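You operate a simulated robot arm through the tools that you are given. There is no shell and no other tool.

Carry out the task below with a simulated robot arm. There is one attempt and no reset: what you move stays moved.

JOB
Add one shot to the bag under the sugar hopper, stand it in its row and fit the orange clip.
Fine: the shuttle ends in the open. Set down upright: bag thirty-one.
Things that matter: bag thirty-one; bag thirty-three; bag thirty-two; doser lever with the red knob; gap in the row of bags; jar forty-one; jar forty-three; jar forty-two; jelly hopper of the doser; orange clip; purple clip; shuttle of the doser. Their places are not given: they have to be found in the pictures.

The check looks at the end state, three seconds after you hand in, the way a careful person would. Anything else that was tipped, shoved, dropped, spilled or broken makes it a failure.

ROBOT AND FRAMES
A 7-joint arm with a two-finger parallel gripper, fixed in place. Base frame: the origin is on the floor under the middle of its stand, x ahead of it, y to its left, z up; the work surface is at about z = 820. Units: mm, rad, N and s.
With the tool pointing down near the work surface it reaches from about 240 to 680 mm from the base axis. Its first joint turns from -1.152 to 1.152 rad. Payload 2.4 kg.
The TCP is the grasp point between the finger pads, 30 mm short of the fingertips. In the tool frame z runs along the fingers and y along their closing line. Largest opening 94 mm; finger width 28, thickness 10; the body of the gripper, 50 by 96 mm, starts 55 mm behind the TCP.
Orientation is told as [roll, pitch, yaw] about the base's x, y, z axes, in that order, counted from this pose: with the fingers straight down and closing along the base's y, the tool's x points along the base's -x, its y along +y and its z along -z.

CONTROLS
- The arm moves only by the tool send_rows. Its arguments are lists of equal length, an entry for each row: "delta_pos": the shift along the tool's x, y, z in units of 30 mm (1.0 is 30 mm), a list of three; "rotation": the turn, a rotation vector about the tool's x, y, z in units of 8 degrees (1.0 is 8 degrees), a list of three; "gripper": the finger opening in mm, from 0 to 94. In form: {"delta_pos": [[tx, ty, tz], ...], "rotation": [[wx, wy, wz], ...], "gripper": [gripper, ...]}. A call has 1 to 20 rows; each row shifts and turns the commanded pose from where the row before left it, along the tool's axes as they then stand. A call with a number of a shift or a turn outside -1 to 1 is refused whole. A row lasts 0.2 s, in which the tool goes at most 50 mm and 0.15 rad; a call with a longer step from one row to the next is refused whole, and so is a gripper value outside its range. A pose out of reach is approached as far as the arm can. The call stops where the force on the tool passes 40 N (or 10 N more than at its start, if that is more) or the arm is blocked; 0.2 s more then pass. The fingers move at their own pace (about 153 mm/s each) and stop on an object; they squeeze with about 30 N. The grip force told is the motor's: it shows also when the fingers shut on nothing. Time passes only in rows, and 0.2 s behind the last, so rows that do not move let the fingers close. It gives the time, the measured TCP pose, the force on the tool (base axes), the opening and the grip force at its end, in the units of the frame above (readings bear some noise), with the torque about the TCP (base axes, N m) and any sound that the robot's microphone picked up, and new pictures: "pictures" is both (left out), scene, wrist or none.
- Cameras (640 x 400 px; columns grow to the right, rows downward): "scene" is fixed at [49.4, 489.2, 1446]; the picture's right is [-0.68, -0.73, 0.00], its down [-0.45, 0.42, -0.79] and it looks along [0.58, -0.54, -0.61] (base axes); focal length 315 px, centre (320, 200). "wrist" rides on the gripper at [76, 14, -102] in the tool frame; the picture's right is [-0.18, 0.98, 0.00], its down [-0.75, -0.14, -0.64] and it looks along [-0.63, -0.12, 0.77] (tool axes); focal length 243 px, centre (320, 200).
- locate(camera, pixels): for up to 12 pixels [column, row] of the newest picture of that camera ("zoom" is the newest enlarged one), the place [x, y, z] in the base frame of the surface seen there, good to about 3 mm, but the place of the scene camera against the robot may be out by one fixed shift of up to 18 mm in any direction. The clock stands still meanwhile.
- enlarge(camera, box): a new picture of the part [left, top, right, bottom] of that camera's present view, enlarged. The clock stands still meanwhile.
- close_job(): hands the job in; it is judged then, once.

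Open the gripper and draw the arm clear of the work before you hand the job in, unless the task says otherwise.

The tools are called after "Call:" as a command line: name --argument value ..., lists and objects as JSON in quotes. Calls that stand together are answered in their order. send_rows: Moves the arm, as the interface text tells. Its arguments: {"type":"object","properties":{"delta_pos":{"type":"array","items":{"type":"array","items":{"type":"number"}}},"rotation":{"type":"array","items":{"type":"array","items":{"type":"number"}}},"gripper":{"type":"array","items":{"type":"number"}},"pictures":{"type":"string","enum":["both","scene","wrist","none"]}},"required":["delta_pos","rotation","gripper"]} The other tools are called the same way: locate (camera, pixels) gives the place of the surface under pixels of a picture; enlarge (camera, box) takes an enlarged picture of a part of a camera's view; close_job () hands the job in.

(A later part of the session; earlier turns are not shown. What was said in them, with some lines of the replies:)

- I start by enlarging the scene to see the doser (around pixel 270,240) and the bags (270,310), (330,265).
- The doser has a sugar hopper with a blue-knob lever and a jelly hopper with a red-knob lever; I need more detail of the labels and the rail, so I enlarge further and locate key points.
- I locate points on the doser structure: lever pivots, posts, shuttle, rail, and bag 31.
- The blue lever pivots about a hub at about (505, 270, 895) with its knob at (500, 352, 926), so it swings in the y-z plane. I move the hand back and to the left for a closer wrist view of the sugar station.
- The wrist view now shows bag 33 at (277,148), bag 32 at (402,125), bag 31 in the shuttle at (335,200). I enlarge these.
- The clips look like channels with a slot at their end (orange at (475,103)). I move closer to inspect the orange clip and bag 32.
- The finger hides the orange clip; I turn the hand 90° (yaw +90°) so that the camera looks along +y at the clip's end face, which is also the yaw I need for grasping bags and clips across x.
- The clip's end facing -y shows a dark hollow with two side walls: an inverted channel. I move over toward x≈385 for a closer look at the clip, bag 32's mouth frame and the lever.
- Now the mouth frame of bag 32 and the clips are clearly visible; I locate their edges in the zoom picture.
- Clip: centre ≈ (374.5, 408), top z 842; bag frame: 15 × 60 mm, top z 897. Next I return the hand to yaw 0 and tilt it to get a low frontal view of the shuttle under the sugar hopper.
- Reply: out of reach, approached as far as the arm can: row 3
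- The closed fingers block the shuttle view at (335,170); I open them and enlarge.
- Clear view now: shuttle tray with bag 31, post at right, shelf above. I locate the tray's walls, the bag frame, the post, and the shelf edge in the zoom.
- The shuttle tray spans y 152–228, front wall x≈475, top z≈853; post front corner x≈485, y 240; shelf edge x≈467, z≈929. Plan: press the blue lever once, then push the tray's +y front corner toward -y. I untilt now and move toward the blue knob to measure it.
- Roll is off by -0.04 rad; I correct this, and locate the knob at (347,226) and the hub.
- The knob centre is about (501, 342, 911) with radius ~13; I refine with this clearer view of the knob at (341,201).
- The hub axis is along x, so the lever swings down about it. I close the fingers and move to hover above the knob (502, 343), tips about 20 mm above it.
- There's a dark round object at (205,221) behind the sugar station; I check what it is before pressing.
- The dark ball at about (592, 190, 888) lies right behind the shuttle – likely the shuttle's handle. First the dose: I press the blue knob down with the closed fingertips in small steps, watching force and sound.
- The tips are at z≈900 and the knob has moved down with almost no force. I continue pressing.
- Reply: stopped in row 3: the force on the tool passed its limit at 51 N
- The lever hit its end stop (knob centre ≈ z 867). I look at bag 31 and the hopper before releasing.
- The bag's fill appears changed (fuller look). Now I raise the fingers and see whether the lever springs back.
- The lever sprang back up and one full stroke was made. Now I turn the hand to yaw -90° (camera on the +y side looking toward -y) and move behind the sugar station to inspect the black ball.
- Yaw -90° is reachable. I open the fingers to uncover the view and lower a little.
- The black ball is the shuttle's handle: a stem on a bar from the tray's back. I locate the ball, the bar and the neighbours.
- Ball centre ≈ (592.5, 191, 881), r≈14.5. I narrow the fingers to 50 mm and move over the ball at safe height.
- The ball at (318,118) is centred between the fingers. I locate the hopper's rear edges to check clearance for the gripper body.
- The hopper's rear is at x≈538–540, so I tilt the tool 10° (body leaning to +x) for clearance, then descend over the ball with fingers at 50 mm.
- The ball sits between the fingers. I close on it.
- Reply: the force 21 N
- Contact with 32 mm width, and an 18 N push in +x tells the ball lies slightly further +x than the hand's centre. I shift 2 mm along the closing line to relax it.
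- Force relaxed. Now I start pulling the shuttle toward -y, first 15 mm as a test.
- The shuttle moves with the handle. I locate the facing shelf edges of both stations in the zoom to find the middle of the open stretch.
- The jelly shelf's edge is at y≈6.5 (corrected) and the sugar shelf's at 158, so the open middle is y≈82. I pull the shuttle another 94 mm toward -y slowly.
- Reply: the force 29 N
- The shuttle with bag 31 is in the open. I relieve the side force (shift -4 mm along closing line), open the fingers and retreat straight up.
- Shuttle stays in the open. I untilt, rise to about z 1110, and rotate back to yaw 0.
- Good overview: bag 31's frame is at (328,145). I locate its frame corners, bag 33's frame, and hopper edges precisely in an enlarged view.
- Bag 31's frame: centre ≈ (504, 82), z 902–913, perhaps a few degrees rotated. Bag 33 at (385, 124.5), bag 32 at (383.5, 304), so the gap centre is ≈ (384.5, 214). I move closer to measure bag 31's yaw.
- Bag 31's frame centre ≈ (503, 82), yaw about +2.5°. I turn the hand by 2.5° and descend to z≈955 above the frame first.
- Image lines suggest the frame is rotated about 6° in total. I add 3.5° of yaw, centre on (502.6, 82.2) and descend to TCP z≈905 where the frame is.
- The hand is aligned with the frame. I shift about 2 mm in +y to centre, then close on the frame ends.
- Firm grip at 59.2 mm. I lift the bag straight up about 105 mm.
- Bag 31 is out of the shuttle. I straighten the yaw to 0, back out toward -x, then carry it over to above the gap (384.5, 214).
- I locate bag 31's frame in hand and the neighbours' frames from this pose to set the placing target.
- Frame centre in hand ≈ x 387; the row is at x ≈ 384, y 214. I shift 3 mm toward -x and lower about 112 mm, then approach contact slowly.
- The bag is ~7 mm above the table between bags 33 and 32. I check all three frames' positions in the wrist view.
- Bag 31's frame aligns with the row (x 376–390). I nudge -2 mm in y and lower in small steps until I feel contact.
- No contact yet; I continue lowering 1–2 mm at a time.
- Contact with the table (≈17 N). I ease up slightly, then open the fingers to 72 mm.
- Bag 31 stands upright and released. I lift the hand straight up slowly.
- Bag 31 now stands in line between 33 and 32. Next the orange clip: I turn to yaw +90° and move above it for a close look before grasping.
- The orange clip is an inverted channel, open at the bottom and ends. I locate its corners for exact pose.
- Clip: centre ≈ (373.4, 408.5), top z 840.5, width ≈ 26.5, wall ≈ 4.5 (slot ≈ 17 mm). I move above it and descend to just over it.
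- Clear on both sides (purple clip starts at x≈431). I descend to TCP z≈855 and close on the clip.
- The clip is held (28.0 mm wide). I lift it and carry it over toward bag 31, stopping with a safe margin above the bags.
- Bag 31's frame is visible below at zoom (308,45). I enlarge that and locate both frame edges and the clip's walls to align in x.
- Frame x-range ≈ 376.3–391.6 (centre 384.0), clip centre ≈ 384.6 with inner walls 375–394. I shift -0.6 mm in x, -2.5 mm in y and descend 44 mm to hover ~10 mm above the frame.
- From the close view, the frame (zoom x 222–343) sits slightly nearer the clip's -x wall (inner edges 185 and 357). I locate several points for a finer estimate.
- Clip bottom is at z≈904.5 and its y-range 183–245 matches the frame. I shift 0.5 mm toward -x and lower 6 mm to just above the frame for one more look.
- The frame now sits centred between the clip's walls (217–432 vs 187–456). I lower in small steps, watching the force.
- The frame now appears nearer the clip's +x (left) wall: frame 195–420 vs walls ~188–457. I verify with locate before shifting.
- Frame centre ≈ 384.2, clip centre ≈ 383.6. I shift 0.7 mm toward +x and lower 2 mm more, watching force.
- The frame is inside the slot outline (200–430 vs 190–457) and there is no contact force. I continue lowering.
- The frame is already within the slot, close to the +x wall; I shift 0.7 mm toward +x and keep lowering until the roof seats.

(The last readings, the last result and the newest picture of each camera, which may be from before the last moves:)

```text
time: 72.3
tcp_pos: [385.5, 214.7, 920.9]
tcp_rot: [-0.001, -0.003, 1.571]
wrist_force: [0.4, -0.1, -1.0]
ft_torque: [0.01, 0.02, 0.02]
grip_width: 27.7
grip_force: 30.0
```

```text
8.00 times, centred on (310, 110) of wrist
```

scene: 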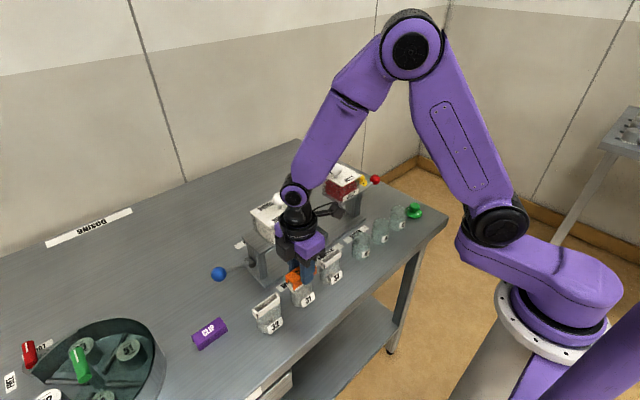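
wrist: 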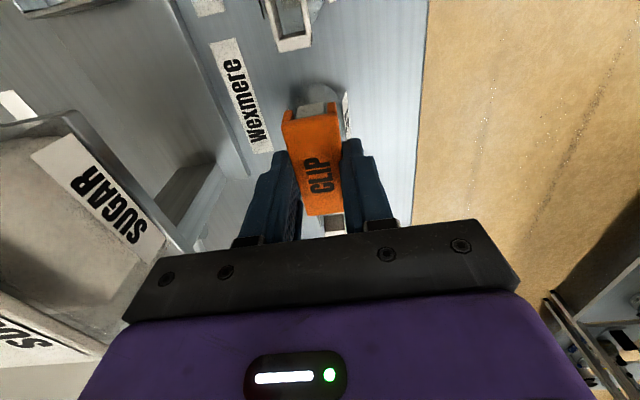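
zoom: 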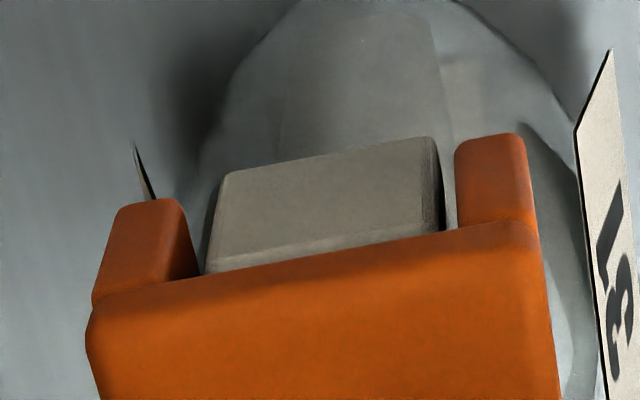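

Well centred now (207–443 within 195–457), no force. I keep lowering until contact.

Call:
send_rows --delta_pos '[[0, 0, 0.05], [0, 0, 0.05], [0, 0, 0]]' --rotation '[[0, 0, 0], [0, 0, 0], [0, 0, 0]]' --gripper '[15, 15, 15]' --pictures "none"

Call:
send_rows --delta_pos '[[0, 0, 0.04], [0, 0, 0]]' --rotation '[[0, 0, 0], [0, 0, 0]]' --gripper '[15, 15]' --pictures "wrist"

Call:
enlarge --camera "wrist" --box '[275, 85, 345, 135]'

```text
time: 73.1
tcp_pos: [384.0, 215.3, 916.9]
tcp_rot: [-0.001, -0.003, 1.571]
wrist_force: [0.2, -0.5, 0.0]
ft_torque: [0.0, 0.01, -0.03]
grip_width: 27.7
grip_force: 30.1
```

```text
time: 73.7
tcp_pos: [385.8, 215.6, 916.5]
tcp_rot: [-0.001, -0.003, 1.571]
wrist_force: [-0.6, 0.4, 5.5]
ft_torque: [-0.01, 0.01, 0.02]
grip_width: 27.6
grip_force: 30.1
```

wrist: 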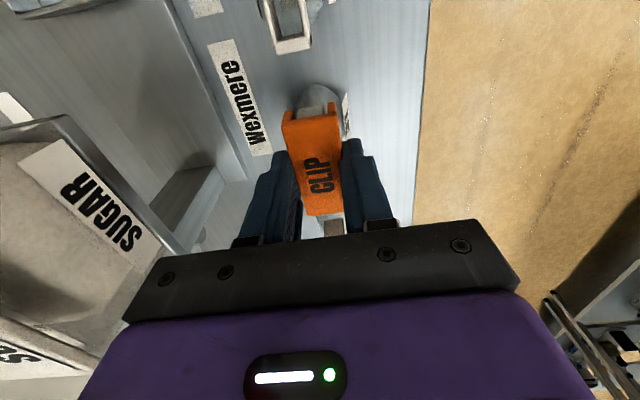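

```text
8.00 times, centred on (310, 110) of wrist
```

zoom: 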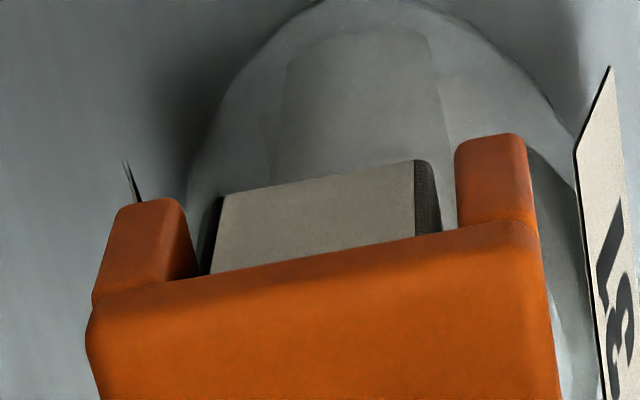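

Contact begins (5.5 N) with the frame's rim up under the clip's roof. I press on gently to seat it.

Call:
send_rows --delta_pos '[[0, 0, 0.04], [0, 0, 0]]' --rotation '[[0, 0, 0], [0, 0, 0]]' --gripper '[15, 15]' --pictures "none"

Call:
send_rows --delta_pos '[[0, 0, 0.04], [0, 0, 0]]' --rotation '[[0, 0, 0], [0, 0, 0]]' --gripper '[15, 15]' --pictures "wrist"

Call:
enlarge --camera "wrist" --box '[275, 85, 345, 135]'

```text
time: 74.3
tcp_pos: [386.3, 216.0, 915.6]
tcp_rot: [-0.002, -0.005, 1.57]
wrist_force: [-4.6, -2.3, 26.9]
ft_torque: [-0.07, 0.13, 0.03]
grip_width: 27.8
grip_force: 29.2
```

```text
time: 74.9
tcp_pos: [385.5, 215.4, 914.0]
tcp_rot: [-0.001, -0.005, 1.57]
wrist_force: [0.2, -1.0, 25.9]
ft_torque: [0.01, 0.08, -0.01]
grip_width: 27.5
grip_force: 30.3
```

wrist: 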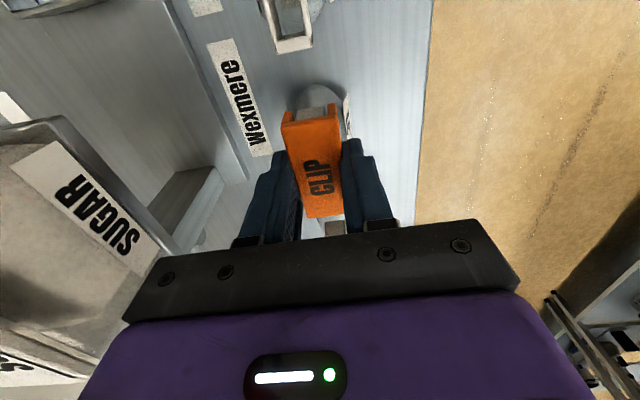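

```text
8.00 times, centred on (310, 110) of wrist
```

zoom: 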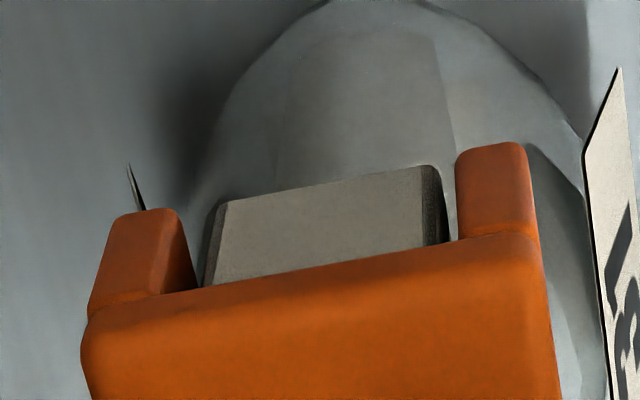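

The clip is seated with about 26 N and began to slip in the grip, so it is fully down. I open the fingers to release it.

Call:
send_rows --delta_pos '[[0, 0, -0.03], [0, 0, 0], [0, 0, 0], [0, 0, 0]]' --rotation '[[0, 0, 0], [0, 0, 0], [0, 0, 0], [0, 0, 0]]' --gripper '[15, 34, 42, 46]'

Call:
enlarge --camera "wrist" --box '[240, 70, 400, 230]'

Call:
enlarge --camera "scene" --box '[250, 230, 350, 320]'

```text
time: 75.9
tcp_pos: [383.8, 216.0, 915.0]
tcp_rot: [0.0, -0.004, 1.57]
wrist_force: [-0.3, -0.3, -0.7]
ft_torque: [-0.01, 0.03, 0.03]
grip_width: 46.2
grip_force: 0.0
```

scene: 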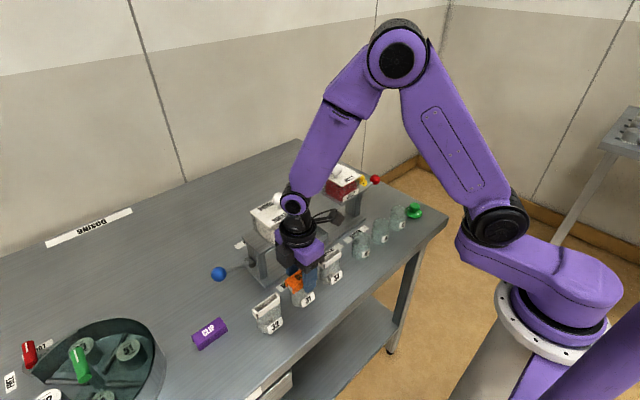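
wrist: 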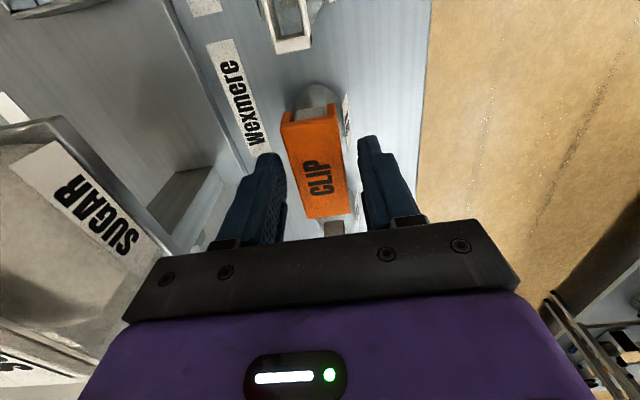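

```text
2.50 times, centred on (320, 150) of wrist
```

zoom: 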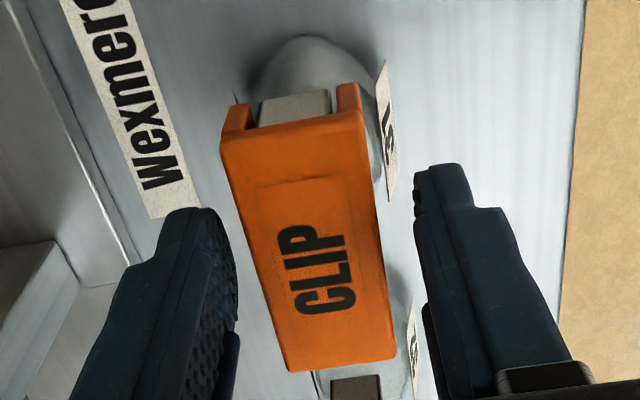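

```text
4.44 times, centred on (300, 275) of scene
```

zoom: 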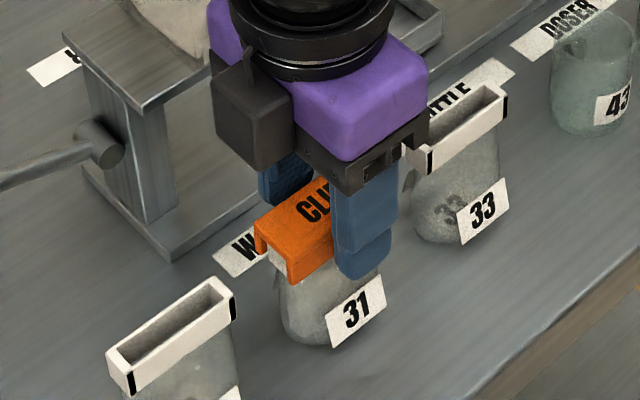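

The clip rests on bag 31 and the fingers are free of it. I lift straight up slowly and inspect.

Call:
send_rows --delta_pos '[[0, 0, -0.3], [0, 0, -0.5], [0, 0, -0.8], [0, 0, -1], [0, 0, -1], [0, 0, -0.6], [0, 0, 0]]' --rotation '[[0, 0, 0], [0, 0, 0], [0, 0, 0], [0, 0, 0], [0, 0, 0], [0, 0, 0], [0, 0, 0]]' --gripper '[46, 46, 46, 46, 46, 46, 46]'

Call:
enlarge --camera "scene" --box '[250, 230, 350, 320]'

Call:
enlarge --camera "wrist" --box '[240, 30, 400, 190]'

```text
time: 77.5
tcp_pos: [382.8, 214.6, 1042.4]
tcp_rot: [0.001, -0.004, 1.57]
wrist_force: [-0.1, 0.1, -1.3]
ft_torque: [0.01, 0.02, -0.01]
grip_width: 46.2
grip_force: 0.1
```

scene: 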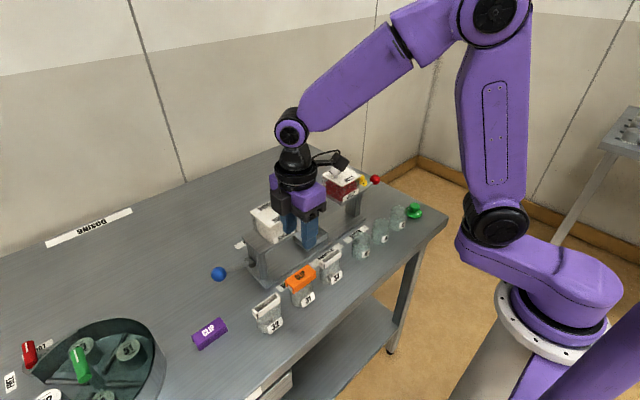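
wrist: 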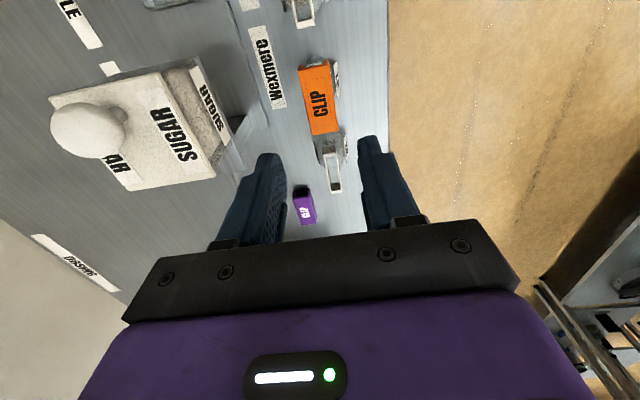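

```text
4.44 times, centred on (300, 275) of scene
```

zoom: 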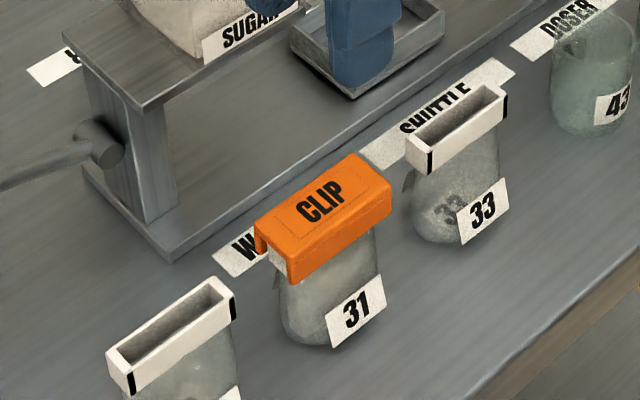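

```text
2.50 times, centred on (320, 110) of wrist
```

zoom: 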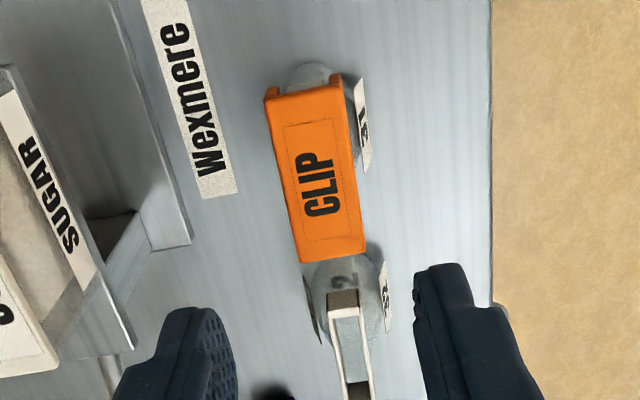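

The clip sits on bag 31. I check levelness and height of the clip, and the state of the neighbours.

Call:
locate --camera "zoom" --pixels '[[285, 110], [340, 100], [305, 245], [358, 235], [312, 150], [330, 240], [345, 300], [355, 360]]'

Call:
enlarge --camera "scene" --box '[190, 180, 440, 370]'

```text
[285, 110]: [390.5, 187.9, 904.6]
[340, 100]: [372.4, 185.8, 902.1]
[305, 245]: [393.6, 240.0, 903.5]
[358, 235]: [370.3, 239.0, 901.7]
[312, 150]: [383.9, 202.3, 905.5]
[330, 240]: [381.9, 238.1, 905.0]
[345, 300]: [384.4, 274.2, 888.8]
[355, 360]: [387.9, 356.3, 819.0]
```

```text
2.11 times, centred on (315, 275) of scene
```

zoom: 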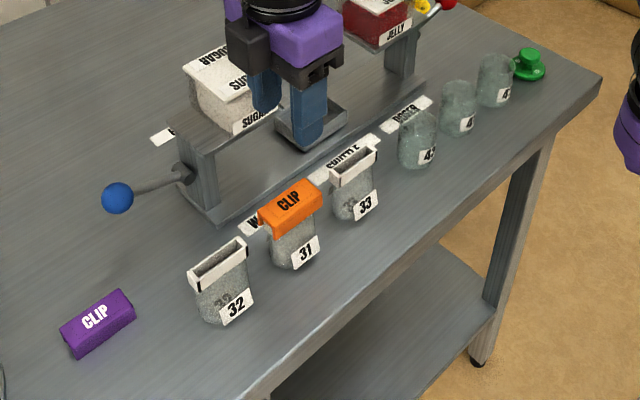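

The clip's top is level (z ≈ 902–905) and everything else is in place. I draw the arm up and back, with the gripper open.

Call:
send_rows --delta_pos '[[0, 0, -0.8], [0, 0, -1], [0, 0, -1], [0, 0, -0.8], [0, 0.8, 0], [0, 0.8, 0], [0, 0.8, 0], [0, 0, 0]]' --rotation '[[0, 0, 0], [0, 0, 0], [0, 0, 0], [0, 0, 0], [0, 0, 0], [0, 0, 0], [0, 0, 0], [0, 0, 0]]' --gripper '[46, 46, 60, 80, 94, 94, 94, 94]'

Call:
enlarge --camera "scene" --box '[190, 150, 450, 370]'

Call:
enlarge --camera "scene" --box '[240, 220, 370, 340]'

```text
time: 79.3
tcp_pos: [312.2, 213.3, 1147.5]
tcp_rot: [0.001, -0.002, 1.571]
wrist_force: [0.3, -0.9, -0.3]
ft_torque: [-0.02, 0.02, 0.02]
grip_width: 94.0
grip_force: 0.0
```

scene: 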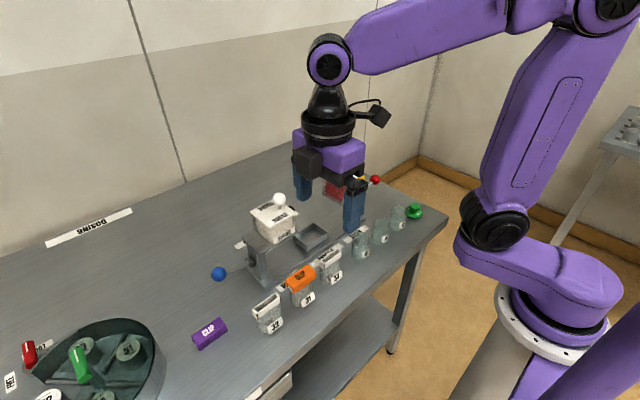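
wrist: 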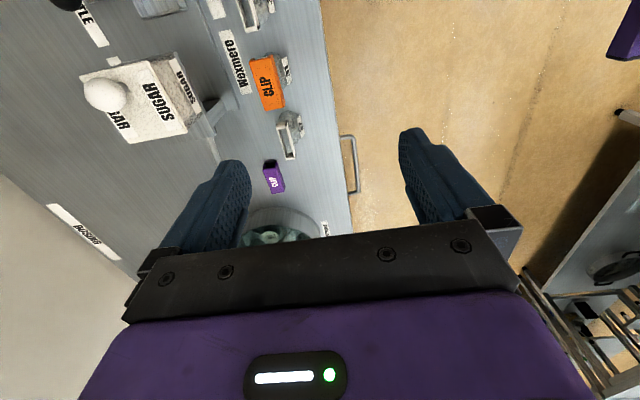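

```text
1.82 times, centred on (320, 260) of scene
```

zoom: 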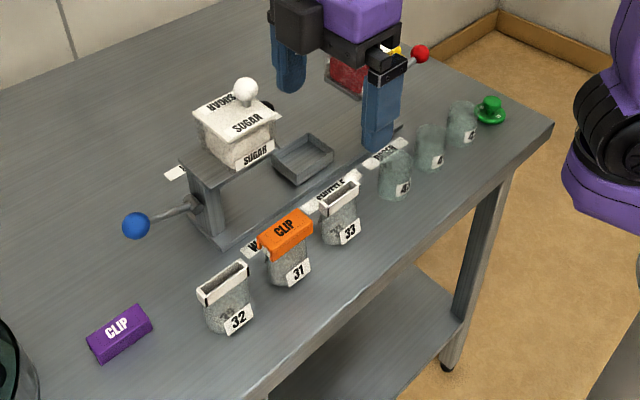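

```text
3.33 times, centred on (305, 280) of scene
```

zoom: 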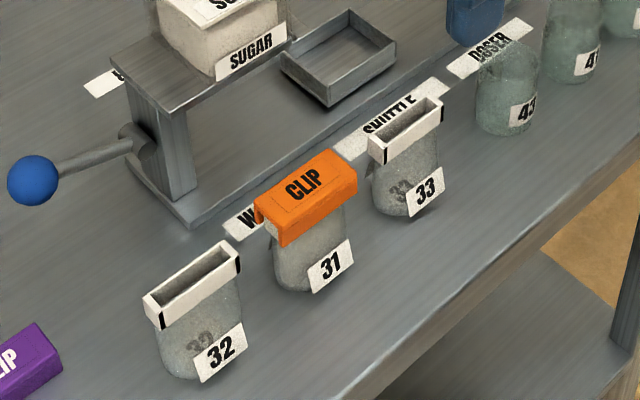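

Bag 31 stands upright in its row with the orange clip level on top. The lever is back up, the empty shuttle rests in the open, and bags 32/33, the jars, the purple clip and the hoppers look undisturbed. The gripper is open and clear of the work, so I hand the job in.

Call:
close_job

```text
The job is handed in.
```

I handed the job in. Bag thirty-one got one shot, stands upright in its gap between bags thirty-three and thirty-two, and has the orange clip on. I don't have the verdict of the check.

- **Shot:** I took the shot to be sugar and pressed the blue-knob lever once, down to its stop. It sprang back up by itself. The microphone picked up no sound, so the only sign the shot went in is that bag thirty-one looked fuller afterwards.
- **Bag:** I pulled the shuttle into the open by the black knob at its back and lifted the bag out by its white mouth frame. I then set it down midway between its neighbours, in line with them.
- **Clip:** I pressed it down with about 26 N until it would go no further. Its top is level. There was no click, so I can't say whether it is meant to snap.
- **Rest:** The empty shuttle is in the open. In the last pictures, bags thirty-two and thirty-three, the jars, the purple clip and both hoppers look undisturbed, and I saw no spill. I didn't touch the red-knob lever. The gripper is open and clear of the work.
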